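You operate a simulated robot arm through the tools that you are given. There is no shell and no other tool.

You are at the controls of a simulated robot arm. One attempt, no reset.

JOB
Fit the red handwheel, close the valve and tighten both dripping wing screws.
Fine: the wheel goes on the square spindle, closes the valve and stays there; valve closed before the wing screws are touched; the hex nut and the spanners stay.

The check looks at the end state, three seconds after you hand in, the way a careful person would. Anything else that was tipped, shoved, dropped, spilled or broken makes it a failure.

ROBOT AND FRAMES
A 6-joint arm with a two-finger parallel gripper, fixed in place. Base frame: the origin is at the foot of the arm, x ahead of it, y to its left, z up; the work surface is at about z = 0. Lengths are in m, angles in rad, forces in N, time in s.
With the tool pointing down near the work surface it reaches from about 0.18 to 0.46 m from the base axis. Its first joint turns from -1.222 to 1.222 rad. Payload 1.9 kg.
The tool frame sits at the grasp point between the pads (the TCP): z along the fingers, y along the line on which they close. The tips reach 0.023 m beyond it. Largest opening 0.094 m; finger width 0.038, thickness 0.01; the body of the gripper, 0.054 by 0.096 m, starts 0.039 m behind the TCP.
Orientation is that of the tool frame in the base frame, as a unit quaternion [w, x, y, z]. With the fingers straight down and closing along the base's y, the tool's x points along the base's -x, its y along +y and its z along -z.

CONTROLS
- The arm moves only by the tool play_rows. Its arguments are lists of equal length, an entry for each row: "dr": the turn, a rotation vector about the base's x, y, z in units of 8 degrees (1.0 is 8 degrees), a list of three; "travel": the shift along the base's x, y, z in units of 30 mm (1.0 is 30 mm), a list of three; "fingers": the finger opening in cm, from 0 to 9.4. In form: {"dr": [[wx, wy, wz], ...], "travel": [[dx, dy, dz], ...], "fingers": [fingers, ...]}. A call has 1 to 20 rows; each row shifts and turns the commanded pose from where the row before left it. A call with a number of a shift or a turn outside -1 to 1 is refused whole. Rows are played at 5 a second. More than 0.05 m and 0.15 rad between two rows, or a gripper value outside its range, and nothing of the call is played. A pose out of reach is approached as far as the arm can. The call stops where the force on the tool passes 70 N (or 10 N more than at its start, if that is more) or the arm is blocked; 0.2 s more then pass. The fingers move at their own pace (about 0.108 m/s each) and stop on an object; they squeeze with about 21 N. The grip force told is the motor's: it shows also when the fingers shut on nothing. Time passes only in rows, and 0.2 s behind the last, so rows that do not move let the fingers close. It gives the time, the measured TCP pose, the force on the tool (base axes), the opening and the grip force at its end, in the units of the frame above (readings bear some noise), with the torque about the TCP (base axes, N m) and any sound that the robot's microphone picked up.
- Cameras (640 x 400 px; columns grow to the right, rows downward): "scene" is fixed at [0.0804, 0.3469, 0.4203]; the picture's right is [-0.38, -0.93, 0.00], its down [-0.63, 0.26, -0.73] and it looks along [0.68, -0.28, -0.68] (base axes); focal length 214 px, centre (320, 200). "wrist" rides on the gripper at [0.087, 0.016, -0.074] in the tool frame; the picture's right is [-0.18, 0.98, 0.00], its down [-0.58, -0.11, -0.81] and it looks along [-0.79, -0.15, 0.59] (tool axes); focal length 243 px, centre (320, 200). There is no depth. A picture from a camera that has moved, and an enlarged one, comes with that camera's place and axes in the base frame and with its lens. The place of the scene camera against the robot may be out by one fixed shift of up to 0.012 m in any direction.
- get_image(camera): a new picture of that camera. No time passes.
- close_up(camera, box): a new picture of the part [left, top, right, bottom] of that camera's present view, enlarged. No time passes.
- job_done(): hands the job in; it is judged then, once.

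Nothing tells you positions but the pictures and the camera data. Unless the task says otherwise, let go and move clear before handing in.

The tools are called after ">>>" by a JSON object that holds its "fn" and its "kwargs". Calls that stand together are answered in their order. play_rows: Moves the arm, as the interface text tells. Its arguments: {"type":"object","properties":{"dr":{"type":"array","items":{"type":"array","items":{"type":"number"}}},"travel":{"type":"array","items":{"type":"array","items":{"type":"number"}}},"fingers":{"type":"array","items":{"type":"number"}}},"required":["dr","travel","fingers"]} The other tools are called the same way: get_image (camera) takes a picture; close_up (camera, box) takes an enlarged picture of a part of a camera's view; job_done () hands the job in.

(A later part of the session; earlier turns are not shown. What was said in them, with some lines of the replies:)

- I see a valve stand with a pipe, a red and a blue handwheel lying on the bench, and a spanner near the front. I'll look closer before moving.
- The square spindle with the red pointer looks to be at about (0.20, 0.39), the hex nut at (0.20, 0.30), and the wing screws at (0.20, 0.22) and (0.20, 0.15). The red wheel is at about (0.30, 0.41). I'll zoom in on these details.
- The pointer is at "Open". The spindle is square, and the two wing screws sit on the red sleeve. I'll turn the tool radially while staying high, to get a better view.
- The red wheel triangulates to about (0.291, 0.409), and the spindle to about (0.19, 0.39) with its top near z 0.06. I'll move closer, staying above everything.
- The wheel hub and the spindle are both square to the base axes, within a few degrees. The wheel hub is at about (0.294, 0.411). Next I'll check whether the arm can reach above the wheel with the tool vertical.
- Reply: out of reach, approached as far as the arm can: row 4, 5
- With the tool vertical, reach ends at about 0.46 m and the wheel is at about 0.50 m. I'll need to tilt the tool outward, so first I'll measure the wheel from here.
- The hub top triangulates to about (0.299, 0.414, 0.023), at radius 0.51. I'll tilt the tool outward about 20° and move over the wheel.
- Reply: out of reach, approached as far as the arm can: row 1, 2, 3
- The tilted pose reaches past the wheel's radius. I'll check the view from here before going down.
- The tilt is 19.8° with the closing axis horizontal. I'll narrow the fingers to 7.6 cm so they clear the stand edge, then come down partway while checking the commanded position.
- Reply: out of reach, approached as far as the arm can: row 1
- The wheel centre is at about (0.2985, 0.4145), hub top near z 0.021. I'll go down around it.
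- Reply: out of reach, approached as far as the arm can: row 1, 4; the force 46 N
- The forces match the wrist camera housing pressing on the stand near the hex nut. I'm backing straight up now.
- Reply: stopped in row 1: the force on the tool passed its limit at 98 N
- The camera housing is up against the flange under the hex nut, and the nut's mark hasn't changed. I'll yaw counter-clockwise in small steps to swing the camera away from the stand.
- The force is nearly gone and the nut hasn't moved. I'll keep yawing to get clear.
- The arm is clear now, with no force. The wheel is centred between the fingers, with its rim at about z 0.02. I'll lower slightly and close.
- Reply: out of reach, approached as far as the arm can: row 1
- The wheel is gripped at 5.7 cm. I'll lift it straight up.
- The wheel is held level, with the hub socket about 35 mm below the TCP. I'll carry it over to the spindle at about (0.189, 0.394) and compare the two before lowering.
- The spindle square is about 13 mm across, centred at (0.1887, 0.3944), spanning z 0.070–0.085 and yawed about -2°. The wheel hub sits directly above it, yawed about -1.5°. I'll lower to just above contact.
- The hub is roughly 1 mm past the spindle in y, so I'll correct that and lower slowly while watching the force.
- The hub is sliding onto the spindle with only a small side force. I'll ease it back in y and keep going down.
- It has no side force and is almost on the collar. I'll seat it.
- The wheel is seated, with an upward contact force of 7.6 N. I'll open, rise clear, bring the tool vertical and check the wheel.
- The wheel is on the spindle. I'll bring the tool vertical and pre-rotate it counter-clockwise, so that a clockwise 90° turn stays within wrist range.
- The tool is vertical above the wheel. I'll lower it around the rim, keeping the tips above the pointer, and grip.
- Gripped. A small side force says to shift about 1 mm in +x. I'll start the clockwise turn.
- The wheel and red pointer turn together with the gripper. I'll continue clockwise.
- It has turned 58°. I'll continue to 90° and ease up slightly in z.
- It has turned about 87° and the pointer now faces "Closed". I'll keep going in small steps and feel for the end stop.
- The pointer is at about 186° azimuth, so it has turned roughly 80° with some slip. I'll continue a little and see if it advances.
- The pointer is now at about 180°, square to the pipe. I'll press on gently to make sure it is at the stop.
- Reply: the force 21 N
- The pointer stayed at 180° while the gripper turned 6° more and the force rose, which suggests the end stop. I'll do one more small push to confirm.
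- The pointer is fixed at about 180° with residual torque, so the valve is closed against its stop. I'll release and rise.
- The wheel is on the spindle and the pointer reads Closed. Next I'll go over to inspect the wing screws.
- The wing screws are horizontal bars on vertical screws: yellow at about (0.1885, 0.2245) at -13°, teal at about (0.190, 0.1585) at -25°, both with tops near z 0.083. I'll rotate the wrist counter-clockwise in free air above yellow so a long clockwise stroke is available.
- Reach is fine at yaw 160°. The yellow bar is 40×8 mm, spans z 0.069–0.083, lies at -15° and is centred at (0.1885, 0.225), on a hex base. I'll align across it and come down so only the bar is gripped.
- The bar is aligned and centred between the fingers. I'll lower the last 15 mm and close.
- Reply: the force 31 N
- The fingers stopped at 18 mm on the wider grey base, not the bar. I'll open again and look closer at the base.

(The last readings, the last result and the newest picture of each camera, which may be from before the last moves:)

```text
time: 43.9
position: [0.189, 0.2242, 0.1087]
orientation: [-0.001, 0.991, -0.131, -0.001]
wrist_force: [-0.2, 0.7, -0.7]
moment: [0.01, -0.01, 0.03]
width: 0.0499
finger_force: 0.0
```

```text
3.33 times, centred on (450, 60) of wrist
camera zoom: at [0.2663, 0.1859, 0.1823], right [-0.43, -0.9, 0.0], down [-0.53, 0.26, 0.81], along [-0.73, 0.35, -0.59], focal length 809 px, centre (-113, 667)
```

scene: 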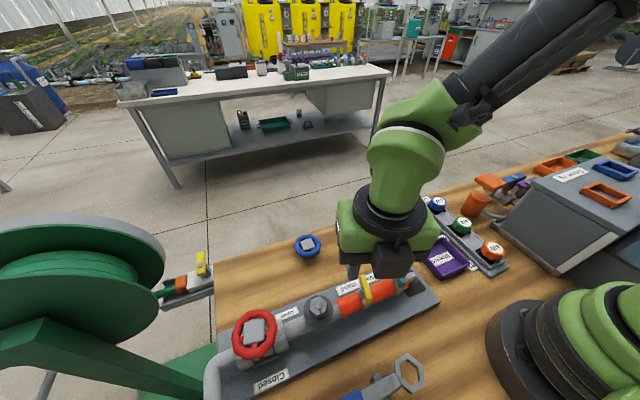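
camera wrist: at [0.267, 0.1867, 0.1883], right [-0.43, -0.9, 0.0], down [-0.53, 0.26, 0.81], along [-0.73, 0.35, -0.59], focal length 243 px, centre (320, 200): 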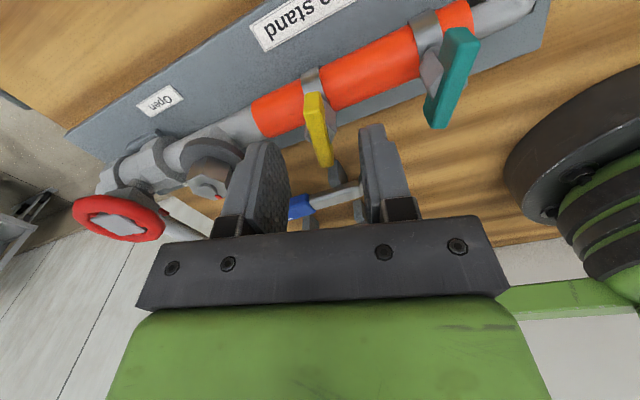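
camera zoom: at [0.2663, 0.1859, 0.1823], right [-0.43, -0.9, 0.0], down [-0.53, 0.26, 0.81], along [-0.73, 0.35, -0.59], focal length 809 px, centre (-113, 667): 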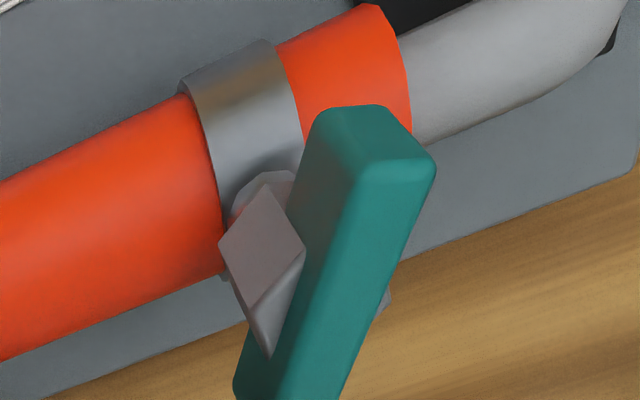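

The grey block under the bar tops out at about z 0.080 and the bar at 0.085, so a grip across the bar has little purchase. I'll grip the bar end to end instead: turn the tool 90° clockwise in the air, then straddle its length.

>>> {"fn": "play_rows", "kwargs": {"dr": [[0, 0, -0.937], [0, 0, -0.937], [0, 0, -0.937], [0, 0, -0.937], [0, 0, -0.937], [0, 0, -0.937], [0, 0, -0.937], [0, 0, -0.937], [0, 0, -0.937], [0, 0, -0.937], [0, 0, -0.937], [0, 0, -0.937], [0, 0, 0]], "travel": [[0, 0, 0.8], [0, 0, 0.2], [0, 0, 0], [0, 0, 0], [0, 0, 0], [0, 0, 0], [0, 0, 0], [0, 0, 0], [0, 0, 0], [0, 0, 0], [0, 0, 0], [0, 0, 0], [0, 0, 0]], "fingers": [6.6, 6.6, 6.6, 6.6, 6.6, 6.6, 6.6, 6.6, 6.6, 6.6, 6.6, 6.6, 6.6]}}

>>> {"fn": "get_image", "kwargs": {"camera": "wrist"}}

>>> {"fn": "close_up", "kwargs": {"camera": "wrist", "box": [250, 20, 390, 140]}}

```text
time: 46.7
position: [0.187, 0.2246, 0.1395]
orientation: [0.001, -0.607, 0.795, 0.0]
wrist_force: [0.0, 0.6, -0.6]
moment: [-0.01, 0.0, 0.01]
width: 0.0661
finger_force: 0.1
```

```text
taken
camera wrist: at [0.1473, 0.1448, 0.2116], right [-0.9, 0.44, 0.0], down [0.26, 0.53, 0.81], along [0.35, 0.73, -0.59], focal length 243 px, centre (320, 200)
```

wrist: 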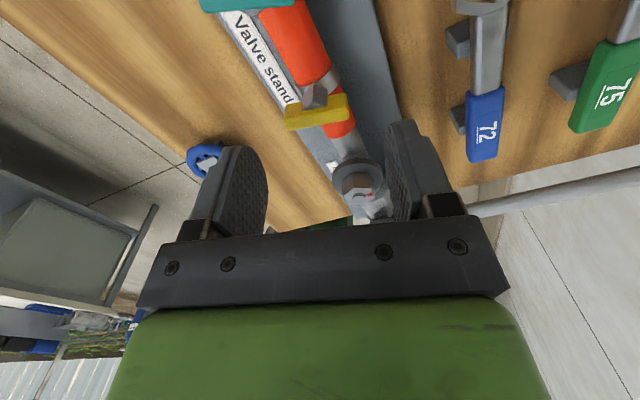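

```text
3.33 times, centred on (320, 80) of wrist
camera zoom: at [0.1473, 0.1448, 0.2116], right [-0.9, 0.44, 0.0], down [0.26, 0.53, 0.81], along [0.35, 0.73, -0.59], focal length 809 px, centre (320, 600)
```

zoom: 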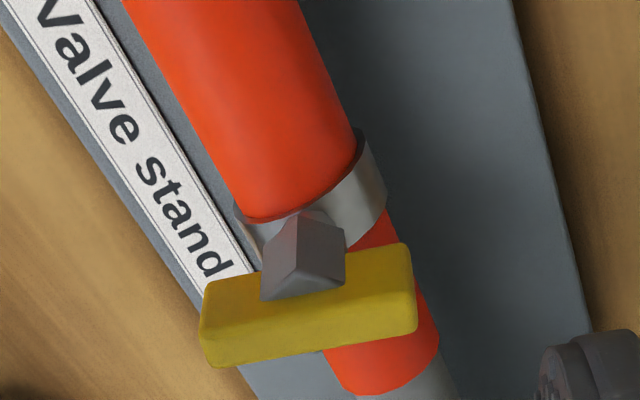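

The bar is unchanged at -15° and centred under the tool. I'll lower and close on its ends.

>>> {"fn": "play_rows", "kwargs": {"dr": [[0, 0, 0], [0, 0, 0], [0, 0, 0], [0, 0, 0], [0, 0, 0], [0, 0, 0], [0, 0, 0], [0, 0, 0]], "travel": [[0.02, 0, -0.5], [0, 0, -0.5], [0, 0, -0.5], [0, 0, 0], [0, 0, 0], [0, 0, 0], [0, 0, 0], [0, 0, 0]], "fingers": [6.6, 6.6, 6.6, 6.6, 5.6, 4.6, 3.4, 3.4]}}

>>> {"fn": "get_image", "kwargs": {"camera": "wrist"}}

```text
time: 48.5
position: [0.1892, 0.224, 0.0937]
orientation: [0.002, -0.608, 0.794, 0.0]
wrist_force: [15.6, -8.1, -5.8]
moment: [0.06, -0.09, -0.03]
width: 0.0423
finger_force: 8.9
```

```text
taken
camera wrist: at [0.149, 0.1446, 0.1675], right [-0.9, 0.43, 0.0], down [0.25, 0.53, 0.81], along [0.35, 0.73, -0.59], focal length 243 px, centre (320, 200)
```

wrist: 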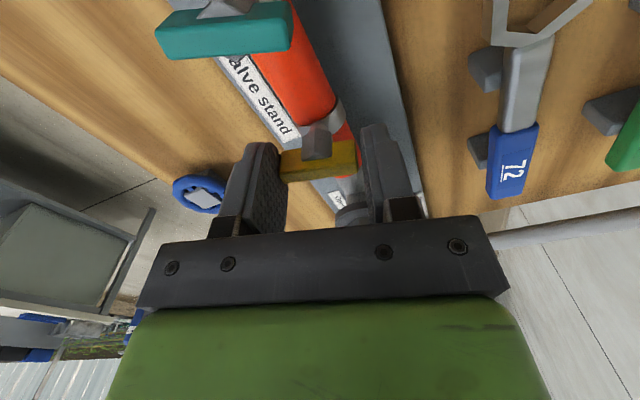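

>>> {"fn": "play_rows", "kwargs": {"dr": [[0, 0, 0], [0, 0, 0], [0, 0, 0]], "travel": [[0.03, -0.008, 0], [0, 0, 0], [0, 0, 0]], "fingers": [3.4, 3.4, 3.4]}}

>>> {"fn": "close_up", "kwargs": {"camera": "wrist", "box": [240, 80, 400, 220]}}

```text
time: 49.3
position: [0.1885, 0.2252, 0.0941]
orientation: [0.002, -0.608, 0.794, 0.001]
wrist_force: [16.9, -7.9, 6.4]
moment: [-0.17, -0.3, -0.01]
width: 0.0419
finger_force: 8.9
```

```text
2.86 times, centred on (320, 150) of wrist
camera zoom: at [0.1491, 0.1448, 0.1674], right [-0.9, 0.43, 0.0], down [0.25, 0.53, 0.81], along [0.35, 0.73, -0.59], focal length 693 px, centre (320, 343)
```

zoom: 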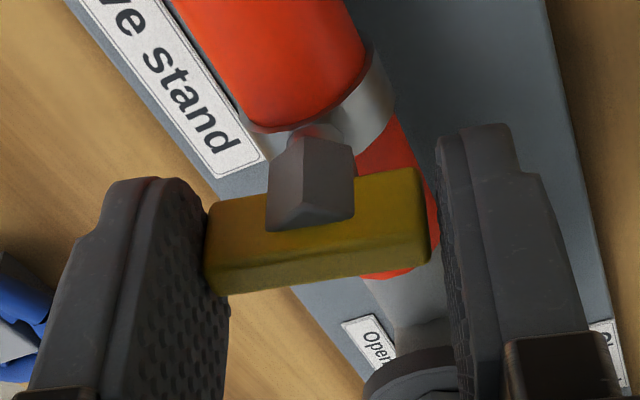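

The +x finger touches but the other still has a gap. I'll shift the tool another 1.5–2 mm along the bar.

>>> {"fn": "play_rows", "kwargs": {"dr": [[0, 0, 0], [0, 0, 0], [0, 0, 0], [0, 0, 0]], "travel": [[0.03, -0.008, 0], [0.03, -0.008, 0], [0, 0, 0], [0, 0, 0]], "fingers": [3.4, 3.4, 3.4, 3.4]}}

>>> {"fn": "close_up", "kwargs": {"camera": "wrist", "box": [240, 80, 400, 220]}}

```text
time: 50.3
position: [0.189, 0.2247, 0.0937]
orientation: [0.001, -0.607, 0.795, 0.0]
wrist_force: [-17.4, 2.1, 35.2]
moment: [0.11, 0.49, -0.01]
width: 0.04
finger_force: 45.5
```

```text
2.86 times, centred on (320, 150) of wrist
camera zoom: at [0.1502, 0.1448, 0.1674], right [-0.9, 0.43, 0.0], down [0.26, 0.53, 0.81], along [0.35, 0.73, -0.59], focal length 693 px, centre (320, 343)
```

zoom: 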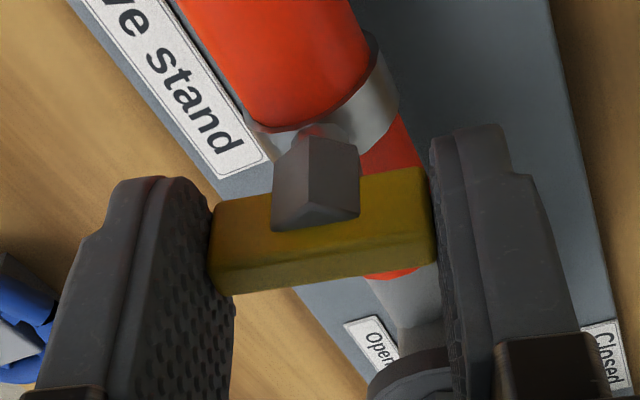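

Both ends are gripped at 40 mm. I'll relax the residual side and vertical force a little.

>>> {"fn": "play_rows", "kwargs": {"dr": [[0, 0, 0], [0, 0, 0], [0, 0, 0]], "travel": [[-0.03, 0.004, 0.04], [0, 0, 0], [0, 0, 0]], "fingers": [3.4, 3.4, 3.4]}}

```text
time: 51.1
position: [0.1889, 0.2247, 0.0937]
orientation: [0.0, -0.608, 0.794, -0.001]
wrist_force: [-11.5, 25.7, -28.5]
moment: [0.46, 0.22, 0.01]
width: 0.0402
finger_force: 45.3
```

>>> {"fn": "play_rows", "kwargs": {"dr": [[0, 0, 0], [0, 0, 0], [0, 0, -0.3], [0, 0, -0.3], [0, 0, 0]], "travel": [[-0.007, 0.012, -0.018], [0, 0, 0], [0, 0, 0], [0, 0, 0], [0, 0, 0]], "fingers": [3.4, 3.4, 3.4, 3.4, 3.4]}}

>>> {"fn": "close_up", "kwargs": {"camera": "wrist", "box": [240, 80, 400, 220]}}

```text
time: 52.3
position: [0.1888, 0.2246, 0.095]
orientation: [0.001, -0.574, 0.819, 0.0]
wrist_force: [-34.1, 8.7, 34.9]
moment: [0.26, 0.93, 0.05]
width: 0.0398
finger_force: 44.8
```

```text
2.86 times, centred on (320, 150) of wrist
camera zoom: at [0.1434, 0.1477, 0.1679], right [-0.86, 0.51, 0.0], down [0.3, 0.51, 0.81], along [0.41, 0.69, -0.59], focal length 693 px, centre (320, 343)
```

zoom: 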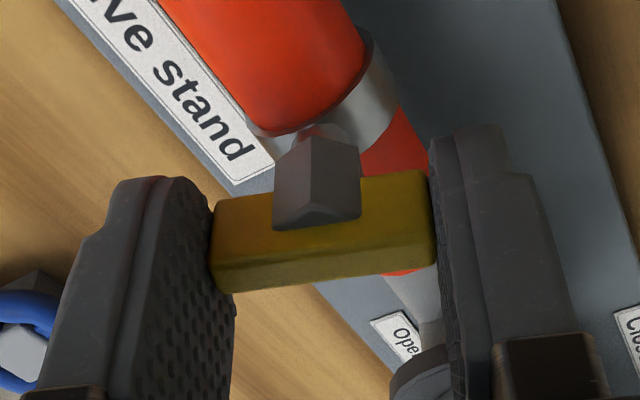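

The bar and its block turn together with the gripper, at low torque. I'll continue the clockwise stroke.

>>> {"fn": "play_rows", "kwargs": {"dr": [[0, 0, -0.6], [0, 0, -0.6], [0, 0, -0.6], [0, 0, -0.6], [0, 0, -0.6], [0, 0, -0.6], [0, 0, 0]], "travel": [[-0.015, 0, 0.012], [0, 0, 0], [0, 0, 0], [0, 0, 0], [0, 0, 0], [0, 0, 0], [0, 0, 0]], "fingers": [3.4, 3.4, 3.4, 3.4, 3.4, 3.4, 3.4]}}

>>> {"fn": "get_image", "kwargs": {"camera": "wrist"}}

```text
time: 53.9
position: [0.1893, 0.2258, 0.0938]
orientation: [0.0, -0.353, 0.936, 0.0]
wrist_force: [-42.2, 29.7, -2.7]
moment: [0.72, 0.36, 0.05]
width: 0.04
finger_force: 44.7
```

```text
taken
camera wrist: at [0.1123, 0.1791, 0.1679], right [-0.51, 0.86, 0.0], down [0.51, 0.3, 0.81], along [0.69, 0.41, -0.59], focal length 243 px, centre (320, 200)
```

wrist: 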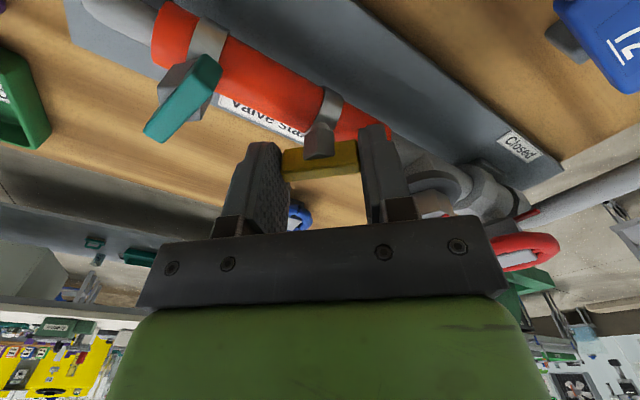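

It has turned 33° so far. I'll relieve the side load and continue.

>>> {"fn": "play_rows", "kwargs": {"dr": [[0, 0, -0.3], [0, 0, -0.6], [0, 0, -0.6], [0, 0, -0.6], [0, 0, -0.6], [0, 0, -0.6], [0, 0, 0]], "travel": [[-0.025, 0.018, 0], [-0.003, 0.003, 0], [-0.003, 0.003, 0], [0, 0.003, 0], [0, 0, 0], [0, 0, 0], [0, 0, 0]], "fingers": [3.4, 3.4, 3.4, 3.4, 3.4, 3.4, 3.4]}}

>>> {"fn": "get_image", "kwargs": {"camera": "wrist"}}

```text
time: 55.5
position: [0.1886, 0.2246, 0.0956]
orientation: [0.001, -0.129, 0.992, 0.001]
wrist_force: [18.8, 11.8, -32.1]
moment: [0.21, -0.32, 0.0]
width: 0.0401
finger_force: 45.1
```

```text
taken
camera wrist: at [0.0993, 0.2177, 0.1684], right [-0.07, 1.0, 0.0], down [0.59, 0.04, 0.81], along [0.81, 0.06, -0.59], focal length 243 px, centre (320, 200)
```

wrist: 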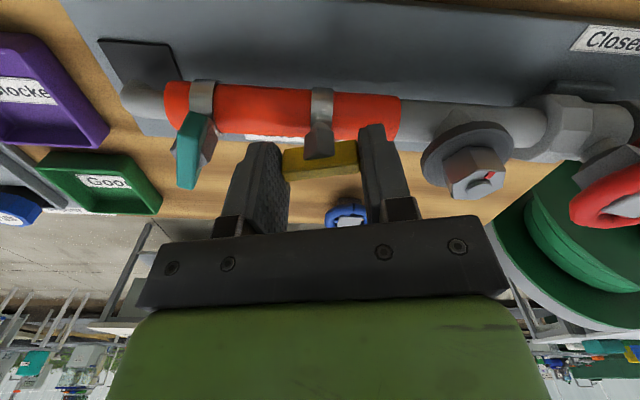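

It has turned 60° with no resistance yet. I'll continue and check the hex nut in the scene view too.

>>> {"fn": "play_rows", "kwargs": {"dr": [[0, 0, -0.3], [0, 0, -0.6], [0, 0, -0.6], [0, 0, -0.6], [0, 0, -0.6], [0, 0, 0]], "travel": [[0.01, 0.006, -0.018], [0, 0, 0], [0, 0, 0], [0, 0, 0], [0, 0, 0], [0, 0, 0]], "fingers": [3.4, 3.4, 3.4, 3.4, 3.4, 3.4]}}

>>> {"fn": "get_image", "kwargs": {"camera": "wrist"}}

>>> {"fn": "close_up", "kwargs": {"camera": "scene", "box": [210, 230, 450, 390]}}

```text
time: 56.9
position: [0.1895, 0.2251, 0.0939]
orientation: [0.002, 0.058, 0.998, 0.0]
wrist_force: [-5.7, 24.2, -1.0]
moment: [0.26, -0.24, 0.99]
width: 0.0402
finger_force: 45.1
```

```text
taken
camera wrist: at [0.104, 0.2506, 0.1675], right [0.3, 0.95, 0.0], down [0.56, -0.18, 0.81], along [0.77, -0.24, -0.59], focal length 243 px, centre (320, 200)
```

wrist: 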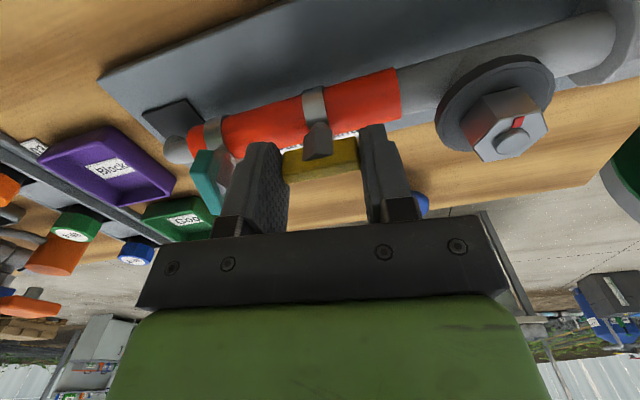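

```text
2.50 times, centred on (330, 310) of scene
camera zoom: at [0.0804, 0.3469, 0.4203], right [-0.38, -0.93, 0.0], down [-0.63, 0.26, -0.73], along [0.68, -0.28, -0.68], focal length 536 px, centre (295, -75)
```

zoom: 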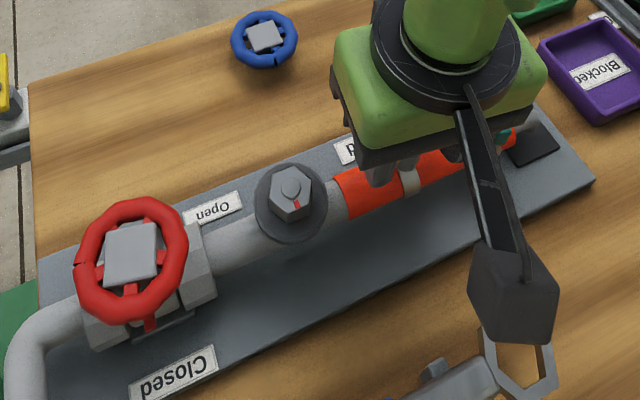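

Torque jumped to about 1 N·m after 82°, with the bar now along the pipe, so the yellow screw is tightening up. I'll give one small nudge to confirm it's at the stop.

>>> {"fn": "play_rows", "kwargs": {"dr": [[0, 0, -0.25], [0, 0, 0]], "travel": [[0, 0.008, 0], [0, 0, 0]], "fingers": [3.4, 3.4]}}

>>> {"fn": "close_up", "kwargs": {"camera": "wrist", "box": [220, 60, 420, 220]}}

```text
time: 57.5
position: [0.1897, 0.2242, 0.0951]
orientation: [0.001, 0.076, 0.997, 0.0]
wrist_force: [-0.7, 22.5, 5.8]
moment: [0.34, -0.05, 0.86]
width: 0.0407
finger_force: 45.2
```

```text
2.50 times, centred on (320, 140) of wrist
camera zoom: at [0.1044, 0.2537, 0.1675], right [0.33, 0.94, 0.0], down [0.56, -0.2, 0.81], along [0.76, -0.27, -0.59], focal length 606 px, centre (320, 350)
```

zoom: 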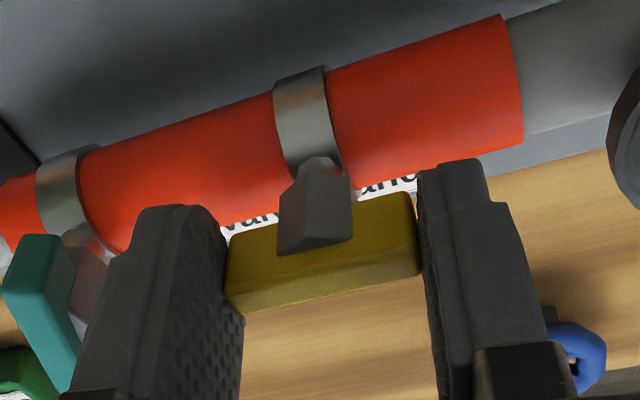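

The grip began to slip at the stop, so yellow is tight. I'll release, rise and inspect.

>>> {"fn": "play_rows", "kwargs": {"dr": [[0, 0, 0], [0, 0, 0], [0, 0, 0], [0, 0, 0], [0, 0, 0], [0, 0, 0]], "travel": [[0, 0, 0], [0, 0, 0], [0, 0, 0.5], [0, 0, 0.9], [0, 0, 0.9], [0, 0, 0]], "fingers": [4.6, 5.4, 5.4, 5.4, 5.4, 5.4]}}

>>> {"fn": "get_image", "kwargs": {"camera": "wrist"}}

>>> {"fn": "close_up", "kwargs": {"camera": "wrist", "box": [150, 0, 390, 160]}}

>>> {"fn": "get_image", "kwargs": {"camera": "scene"}}

```text
time: 58.9
position: [0.1878, 0.2252, 0.164]
orientation: [0.001, 0.076, 0.997, -0.001]
wrist_force: [0.4, 0.2, 0.2]
moment: [0.0, -0.01, 0.03]
width: 0.054
finger_force: 0.0
```

```text
taken
camera wrist: at [0.1035, 0.2538, 0.238], right [0.33, 0.94, 0.0], down [0.56, -0.19, 0.81], along [0.76, -0.27, -0.59], focal length 243 px, centre (320, 200)
```

wrist: 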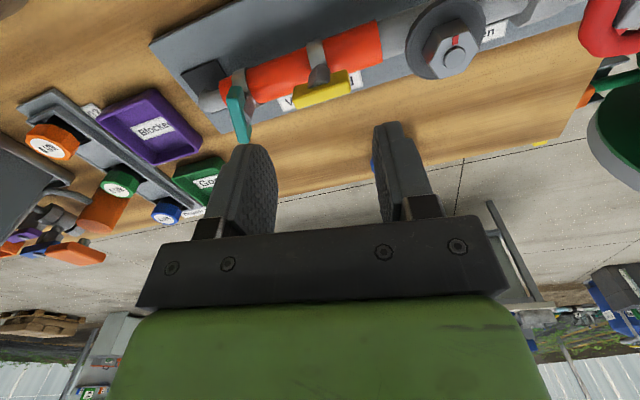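

```text
2.50 times, centred on (270, 80) of wrist
camera zoom: at [0.1035, 0.2538, 0.238], right [0.33, 0.94, 0.0], down [0.56, -0.19, 0.81], along [0.76, -0.27, -0.59], focal length 606 px, centre (445, 500)
```

zoom: 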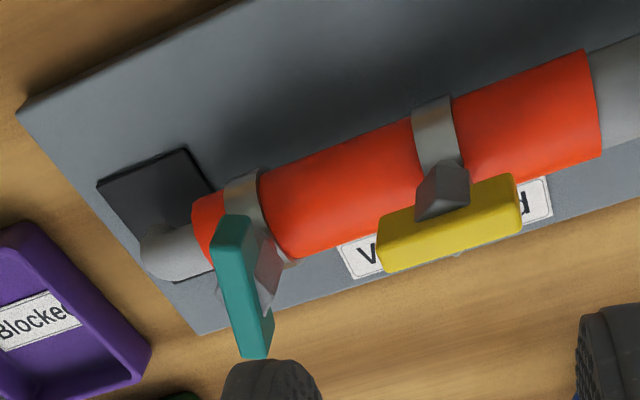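

```text
taken
```

scene: 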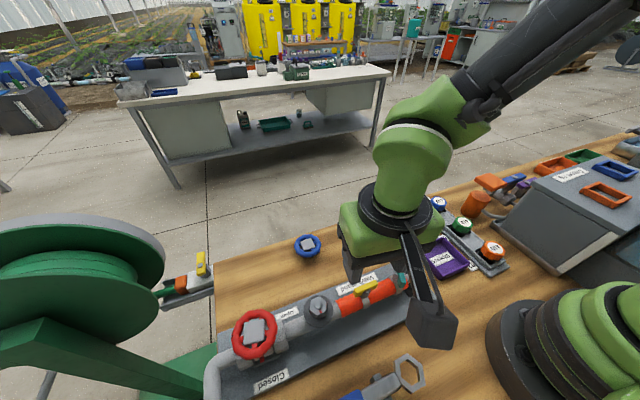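

Yellow is now parallel to the pipe, the hex nut hasn't changed, and the wheel is still in place. Teal is at about (0.1887, 0.160) at -24°. I'll move above it and align end to end.

>>> {"fn": "play_rows", "kwargs": {"dr": [[0, 0, 0.934], [0, 0, 0.934], [0, 0, 0.934], [0, 0, 0.934], [0, 0, 0.934], [0, 0, 0.934], [0, 0, 0.934], [0, 0, 0.934], [0, 0, 0.934], [0, 0, 0.934], [0, 0, 0]], "travel": [[0, -0.25, 0], [0, -0.25, 0], [0, -0.25, 0], [0, -0.25, 0], [0, -0.25, 0], [0, -0.25, 0], [0, -0.25, 0], [0, -0.25, 0], [0.03, -0.17, -0.3], [0, 0, -0.5], [0, 0, 0]], "fingers": [6.6, 6.6, 6.6, 6.6, 6.6, 6.6, 6.6, 6.6, 6.6, 6.6, 6.6]}}

>>> {"fn": "get_image", "kwargs": {"camera": "wrist"}}

>>> {"fn": "close_up", "kwargs": {"camera": "wrist", "box": [250, 20, 390, 140]}}

>>> {"fn": "get_image", "kwargs": {"camera": "scene"}}

```text
time: 61.3
position: [0.1903, 0.1593, 0.1383]
orientation: [0.001, -0.546, 0.838, -0.001]
wrist_force: [1.0, -0.5, 0.5]
moment: [-0.02, 0.01, -0.01]
width: 0.0661
finger_force: 0.0
```

```text
taken
camera wrist: at [0.1389, 0.0869, 0.2108], right [-0.82, 0.57, 0.0], down [0.33, 0.49, 0.81], along [0.46, 0.66, -0.59], focal length 243 px, centre (320, 200)
```

wrist: 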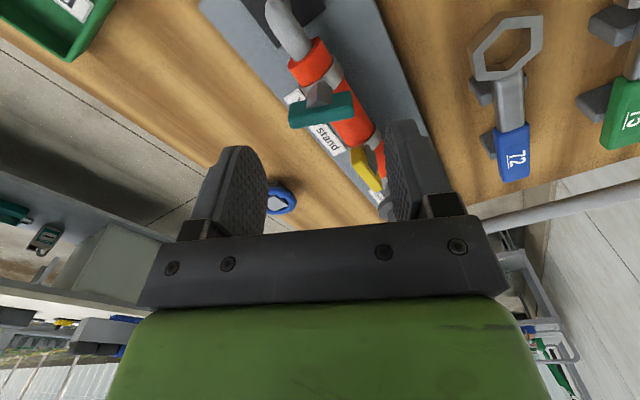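

```text
3.33 times, centred on (320, 80) of wrist
camera zoom: at [0.1389, 0.0869, 0.2108], right [-0.82, 0.57, 0.0], down [0.33, 0.49, 0.81], along [0.46, 0.66, -0.59], focal length 809 px, centre (320, 600)
```

zoom: 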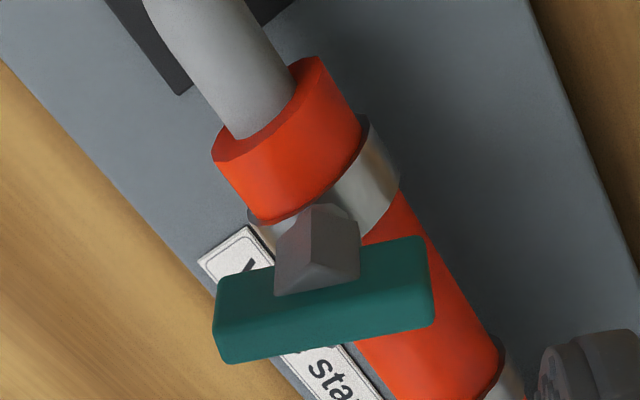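

```text
taken
```

scene: 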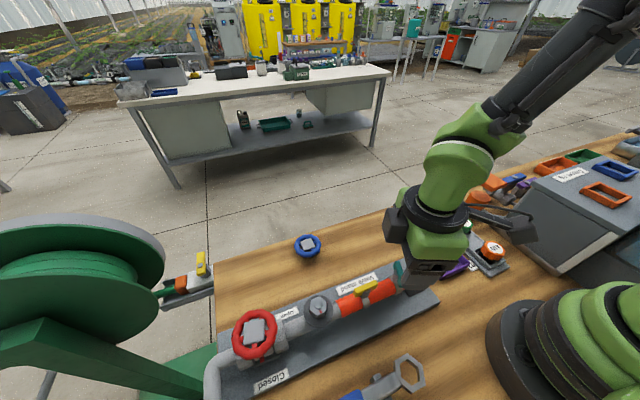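

The teal bar is centred at (0.188, 0.160) at -23.5°, matching the tool angle. I'll nudge to centre and lower.

>>> {"fn": "play_rows", "kwargs": {"dr": [[0, 0, 0], [0, 0, 0], [0, 0, 0], [0, 0, 0]], "travel": [[-0.04, 0.027, -0.5], [0, 0, -0.5], [0, 0, -0.46], [0, 0, 0]], "fingers": [6.6, 6.6, 6.6, 6.6]}}

>>> {"fn": "close_up", "kwargs": {"camera": "wrist", "box": [220, 80, 420, 220]}}

```text
time: 62.3
position: [0.1902, 0.16, 0.094]
orientation: [0.001, -0.545, 0.838, 0.0]
wrist_force: [-1.5, 0.2, 0.8]
moment: [0.0, -0.03, 0.0]
width: 0.0658
finger_force: 0.1
```

```text
2.86 times, centred on (320, 150) of wrist
camera zoom: at [0.1375, 0.0871, 0.1676], right [-0.82, 0.57, 0.0], down [0.33, 0.49, 0.81], along [0.46, 0.66, -0.59], focal length 693 px, centre (320, 343)
```

zoom: 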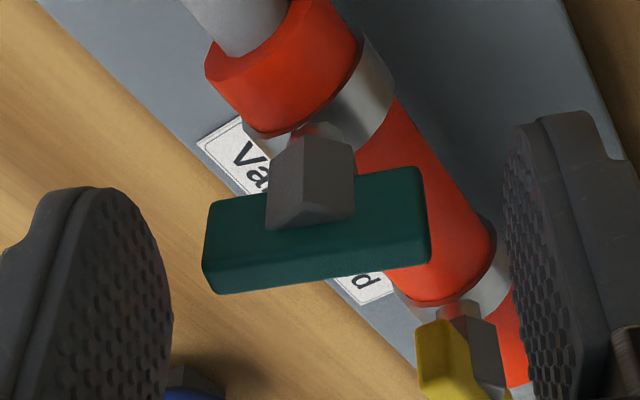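

>>> {"fn": "play_rows", "kwargs": {"dr": [[0, 0, 0], [0, 0, 0], [0, 0, 0], [0, 0, 0], [0, 0, 0]], "travel": [[0.022, -0.015, 0], [0, 0, 0], [0, 0, 0], [0, 0, 0], [0, 0, 0]], "fingers": [5.6, 4.8, 4.2, 3.4, 3.4]}}

>>> {"fn": "close_up", "kwargs": {"camera": "wrist", "box": [220, 80, 420, 220]}}

```text
time: 63.5
position: [0.1904, 0.1584, 0.095]
orientation: [0.001, -0.545, 0.838, 0.0]
wrist_force: [4.7, -4.6, 0.6]
moment: [-0.06, 0.03, -0.01]
width: 0.0404
finger_force: 44.7
```

```text
2.86 times, centred on (320, 150) of wrist
camera zoom: at [0.1381, 0.0865, 0.1679], right [-0.82, 0.57, 0.0], down [0.33, 0.49, 0.81], along [0.46, 0.66, -0.59], focal length 693 px, centre (320, 343)
```

zoom: 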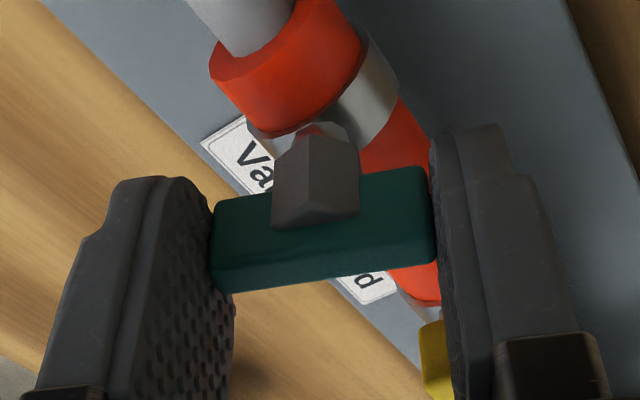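

That's a clean grip on both ends with little side force. I'll start turning clockwise.

>>> {"fn": "play_rows", "kwargs": {"dr": [[0, 0, -0.6], [0, 0, -0.6], [0, 0, -0.6], [0, 0, -0.6], [0, 0, -0.6], [0, 0, -0.6], [0, 0, 0]], "travel": [[0, 0, 0], [0, 0, 0], [0, 0, 0], [0, 0, 0], [0, 0, 0], [0, 0, 0], [0, 0, 0]], "fingers": [3.4, 3.4, 3.4, 3.4, 3.4, 3.4, 3.4]}}

>>> {"fn": "get_image", "kwargs": {"camera": "wrist"}}

```text
time: 65.1
position: [0.1893, 0.1592, 0.0954]
orientation: [-0.001, -0.317, 0.948, -0.001]
wrist_force: [36.2, -46.6, -35.2]
moment: [0.03, -0.22, -0.05]
width: 0.0399
finger_force: 45.3
```

```text
taken
camera wrist: at [0.1088, 0.1201, 0.1683], right [-0.44, 0.9, 0.0], down [0.53, 0.26, 0.81], along [0.72, 0.36, -0.59], focal length 243 px, centre (320, 200)
```

wrist: 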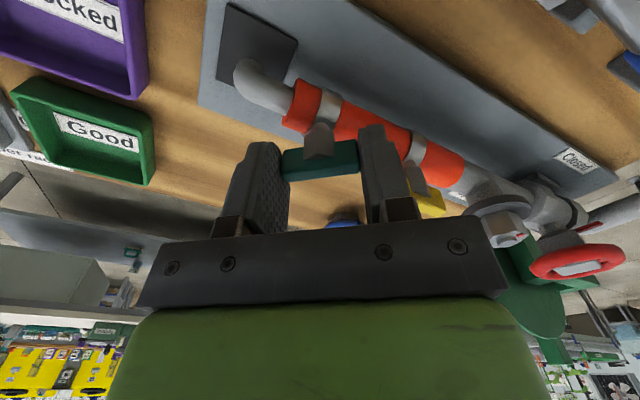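

It has turned 29°. I'll relieve the side load in the first row, then continue.

>>> {"fn": "play_rows", "kwargs": {"dr": [[0, 0, 0], [0, 0, -0.5], [0, 0, -0.6], [0, 0, -0.6], [0, 0, -0.6], [0, 0, 0]], "travel": [[0.02, -0.027, -0.02], [0.002, -0.003, 0], [0, -0.003, 0], [0, 0, 0], [0, 0, 0], [0, 0, 0]], "fingers": [3.4, 3.4, 3.4, 3.4, 3.4, 3.4]}}

>>> {"fn": "get_image", "kwargs": {"camera": "wrist"}}

```text
time: 66.5
position: [0.189, 0.1595, 0.0942]
orientation: [0.0, -0.162, 0.987, -0.001]
wrist_force: [-5.5, -8.5, 2.6]
moment: [-0.53, 1.25, -0.02]
width: 0.0398
finger_force: 45.1
```

```text
taken
camera wrist: at [0.1002, 0.1469, 0.169], right [-0.14, 0.99, 0.0], down [0.59, 0.08, 0.81], along [0.8, 0.11, -0.59], focal length 243 px, centre (320, 200)
```

wrist: 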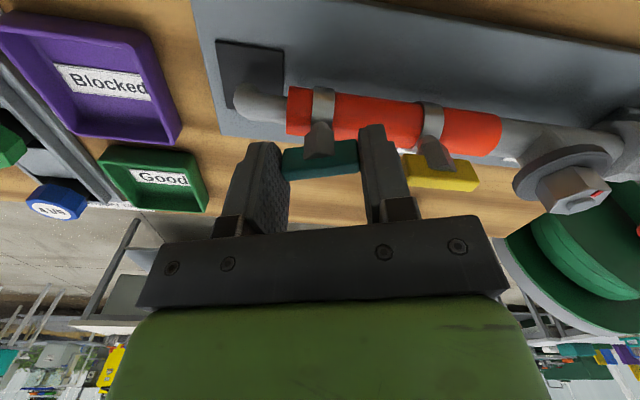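

>>> {"fn": "play_rows", "kwargs": {"dr": [[0, 0, -0.5], [0, 0, -0.5], [0, 0, -0.5], [0, 0, -0.5], [0, 0, 0]], "travel": [[-0.003, -0.003, 0], [0, 0, 0], [0, 0, 0], [0, 0, 0], [0, 0, 0]], "fingers": [3.4, 3.4, 3.4, 3.4, 3.4]}}

>>> {"fn": "get_image", "kwargs": {"camera": "wrist"}}

```text
time: 67.7
position: [0.1888, 0.1602, 0.0951]
orientation: [0.0, -0.023, 1.0, -0.001]
wrist_force: [-39.4, 22.2, 6.3]
moment: [0.5, 0.73, 0.01]
width: 0.04
finger_force: 44.7
```

```text
taken
camera wrist: at [0.1008, 0.1717, 0.1687], right [0.14, 0.99, 0.0], down [0.59, -0.08, 0.81], along [0.8, -0.11, -0.59], focal length 243 px, centre (320, 200)
```

wrist: 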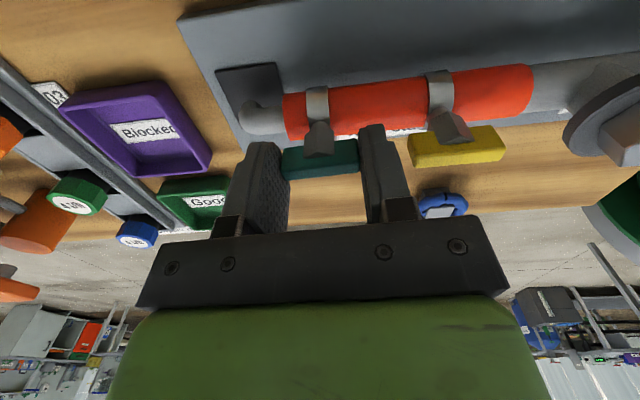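

It has turned 64° with no stop yet. I'll continue with relief, in smaller steps.

>>> {"fn": "play_rows", "kwargs": {"dr": [[0, 0, 0], [0, 0, -0.4], [0, 0, -0.4], [0, 0, -0.4], [0, 0, 0]], "travel": [[-0.025, 0.014, 0], [0, 0, 0], [0, 0, 0], [0, 0, 0], [0, 0, 0]], "fingers": [3.4, 3.4, 3.4, 3.4, 3.4]}}

>>> {"fn": "close_up", "kwargs": {"camera": "wrist", "box": [220, 60, 420, 220]}}

```text
time: 68.9
position: [0.1885, 0.1596, 0.0953]
orientation: [0.003, 0.059, 0.998, 0.0]
wrist_force: [8.6, -15.3, 13.4]
moment: [-0.12, -0.41, 0.87]
width: 0.0404
finger_force: 45.0
```

```text
2.50 times, centred on (320, 140) of wrist
camera zoom: at [0.1034, 0.186, 0.1681], right [0.3, 0.95, 0.0], down [0.56, -0.18, 0.81], along [0.77, -0.24, -0.59], focal length 606 px, centre (320, 350)
```

zoom: 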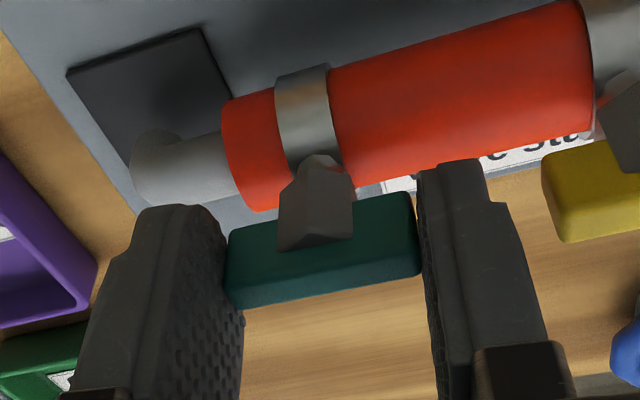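

Torque is up to 0.87 N·m with the bar along the pipe. One small nudge, as with yellow, then release and rise.

>>> {"fn": "play_rows", "kwargs": {"dr": [[0, 0, -0.25], [0, 0, 0]], "travel": [[0, -0.005, 0], [0, 0, 0]], "fingers": [3.4, 3.4]}}

>>> {"fn": "close_up", "kwargs": {"camera": "wrist", "box": [220, 60, 420, 220]}}

```text
time: 69.5
position: [0.1875, 0.1593, 0.0951]
orientation: [0.001, 0.077, 0.997, -0.001]
wrist_force: [-4.1, 7.1, -5.8]
moment: [0.2, -0.11, 0.89]
width: 0.0405
finger_force: 45.5
```

```text
2.50 times, centred on (320, 140) of wrist
camera zoom: at [0.1043, 0.189, 0.1682], right [0.33, 0.94, 0.0], down [0.56, -0.19, 0.81], along [0.76, -0.27, -0.59], focal length 606 px, centre (320, 350)
```

zoom: 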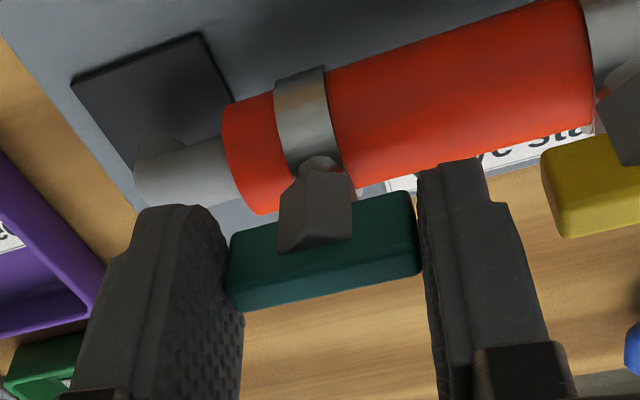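

Teal is at its stop. I'll open carefully, since yellow's end is near, and rise well clear.

>>> {"fn": "play_rows", "kwargs": {"dr": [[0, 0, 0], [0, 0, 0], [0, 0, 0], [0, 0, 0], [0, 0, 0], [0, 0, 0], [0, 0, 0], [0, 0, 0]], "travel": [[0, 0, 0], [0, 0, 0], [0, 0, 0.4], [0, 0, 0.9], [0, 0, 0.9], [0, 0, 0.9], [0, 0, 0.9], [0, 0, 0]], "fingers": [4.4, 4.8, 4.8, 4.8, 4.8, 4.8, 4.8, 4.8]}}

>>> {"fn": "get_image", "kwargs": {"camera": "wrist"}}

>>> {"fn": "close_up", "kwargs": {"camera": "wrist", "box": [200, 0, 560, 160]}}

>>> {"fn": "get_image", "kwargs": {"camera": "scene"}}

>>> {"fn": "close_up", "kwargs": {"camera": "scene", "box": [210, 230, 450, 390]}}

```text
time: 71.3
position: [0.1911, 0.1605, 0.2158]
orientation: [0.001, 0.077, 0.997, -0.001]
wrist_force: [-0.2, 0.2, -0.2]
moment: [0.03, 0.0, 0.0]
width: 0.0478
finger_force: 0.1
```

```text
taken
camera wrist: at [0.1056, 0.1885, 0.2892], right [0.33, 0.94, 0.0], down [0.56, -0.2, 0.81], along [0.76, -0.27, -0.59], focal length 243 px, centre (320, 200)
```

wrist: 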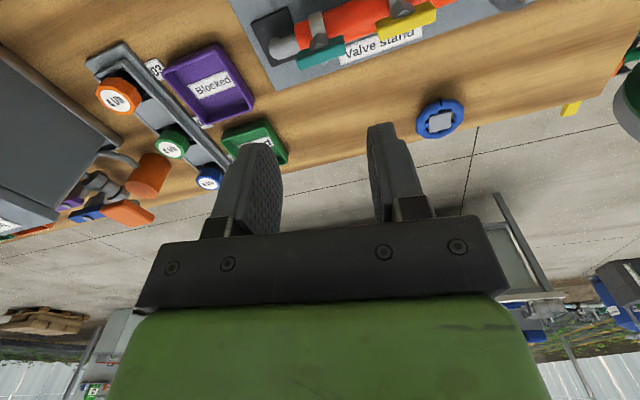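

```text
1.78 times, centred on (380, 80) of wrist
camera zoom: at [0.1056, 0.1885, 0.2892], right [0.33, 0.94, 0.0], down [0.56, -0.2, 0.81], along [0.76, -0.27, -0.59], focal length 431 px, centre (213, 413)
```

zoom: 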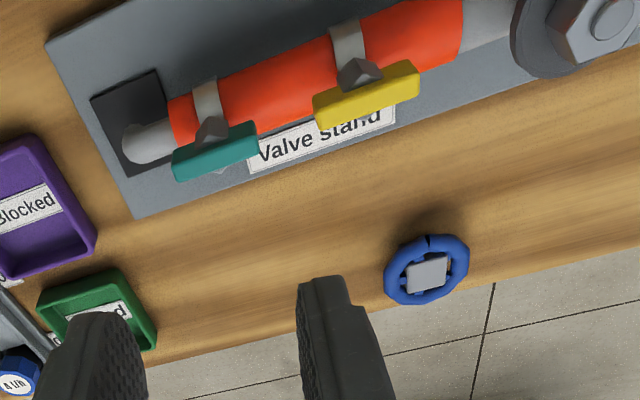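

```text
taken
```

scene: 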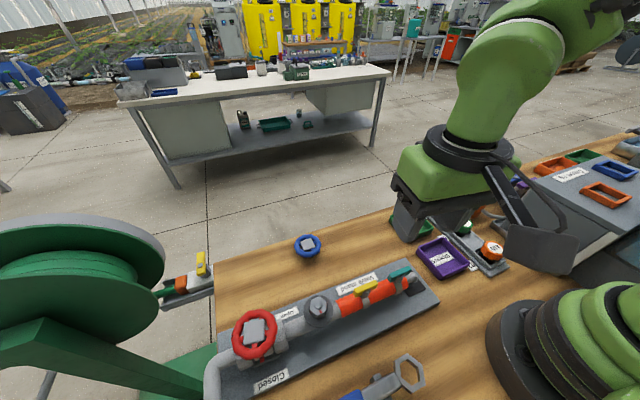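

```text
2.50 times, centred on (330, 310) of scene
camera zoom: at [0.0804, 0.3469, 0.4203], right [-0.38, -0.93, 0.0], down [-0.63, 0.26, -0.73], along [0.68, -0.28, -0.68], focal length 536 px, centre (295, -75)
```

zoom: 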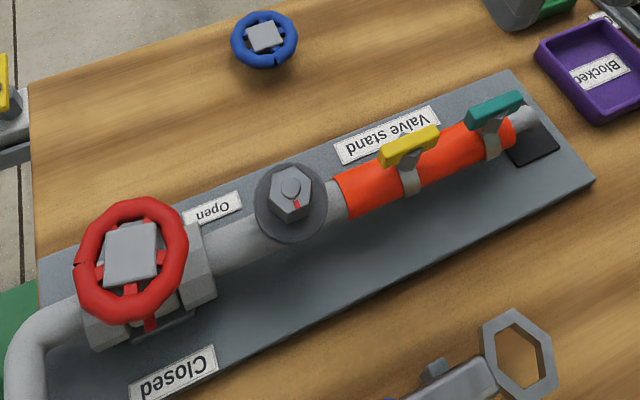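

Both bars now lie along the pipe, and the wheel sits on the spindle with the pointer at Closed. I'll compare close-ups with the starting views: hex nut mark, drips and spanners.

>>> {"fn": "close_up", "kwargs": {"camera": "scene", "box": [215, 300, 305, 390]}}

>>> {"fn": "close_up", "kwargs": {"camera": "scene", "box": [330, 250, 440, 320]}}

>>> {"fn": "close_up", "kwargs": {"camera": "scene", "box": [200, 220, 440, 400]}}

>>> {"fn": "close_up", "kwargs": {"camera": "scene", "box": [320, 240, 480, 400]}}

```text
4.44 times, centred on (260, 345) of scene
camera zoom: at [0.0804, 0.3469, 0.4203], right [-0.38, -0.93, 0.0], down [-0.63, 0.26, -0.73], along [0.68, -0.28, -0.68], focal length 953 px, centre (587, -444)
```

zoom: 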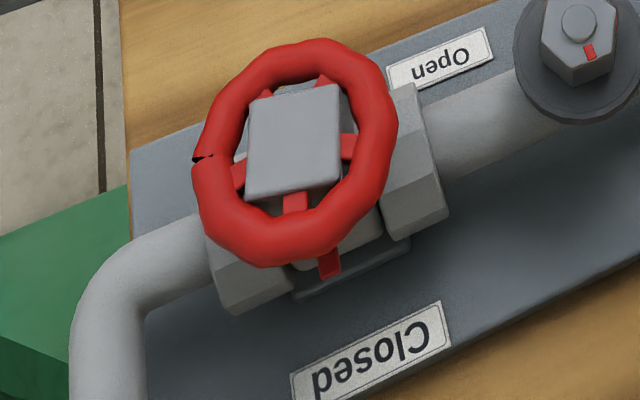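

```text
5.71 times, centred on (385, 285) of scene
camera zoom: at [0.0804, 0.3469, 0.4203], right [-0.38, -0.93, 0.0], down [-0.63, 0.26, -0.73], along [0.68, -0.28, -0.68], focal length 1226 px, centre (-51, -286)
```

zoom: 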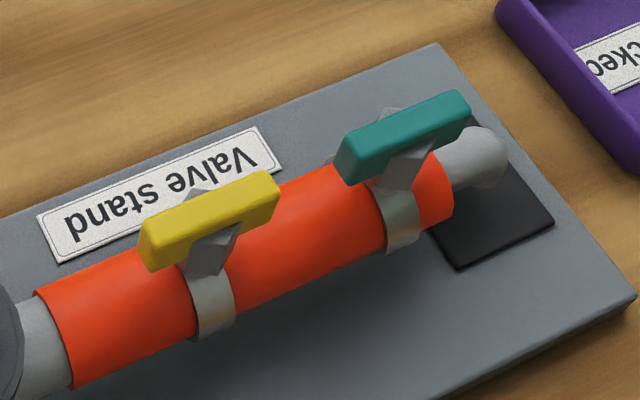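

```text
2.22 times, centred on (320, 310) of scene
camera zoom: at [0.0804, 0.3469, 0.4203], right [-0.38, -0.93, 0.0], down [-0.63, 0.26, -0.73], along [0.68, -0.28, -0.68], focal length 477 px, centre (320, -44)
```

zoom: 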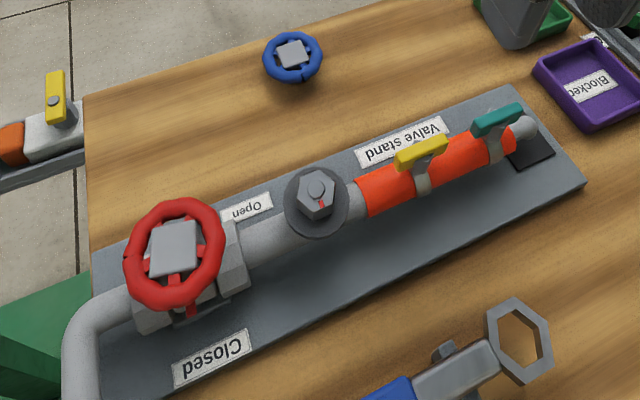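

```text
2.50 times, centred on (400, 320) of scene
camera zoom: at [0.0804, 0.3469, 0.4203], right [-0.38, -0.93, 0.0], down [-0.63, 0.26, -0.73], along [0.68, -0.28, -0.68], focal length 536 px, centre (120, -100)
```

zoom: 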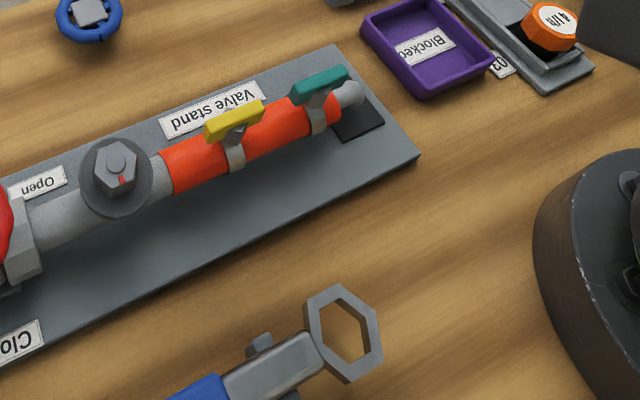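

Everything checks out: the pointer has turned a full 90° to Closed, the wheel is seated, both wing bars are at their stops, and the drip I could see by the teal clamp is gone. The hex nut mark, spanners and stand are where they started. The arm is clear, so I'm handing in.

>>> {"fn": "job_done", "kwargs": {}}

```text
The job is handed in.
```

I fitted the red handwheel on the square spindle, closed the valve with it, then tightened both wing screws. I've handed the job in but have no verdict back yet.

- **Valve:** the red pointer turned a full 90° to "Closed" and stopped there. The wheel is still seated on the spindle.
- **Wing screws:** I turned the yellow and teal screws clockwise to their stops, after the valve was closed. Torque rose to about 0.9–1.0 N·m on each, and both bars now lie along the pipe. The one drip I could see at the start, by the teal clamp, is gone in the final pictures.
- **Contact near the hex nut:** on the first approach to the wheel, the wrist camera's housing pressed against the flange under the hex nut, and the force peaked at 98 N. I backed it off. The nut's mark, the spanner beside the stand and the stand itself look the same as in the starting pictures.

The gripper is empty and the arm is raised clear of the bench.
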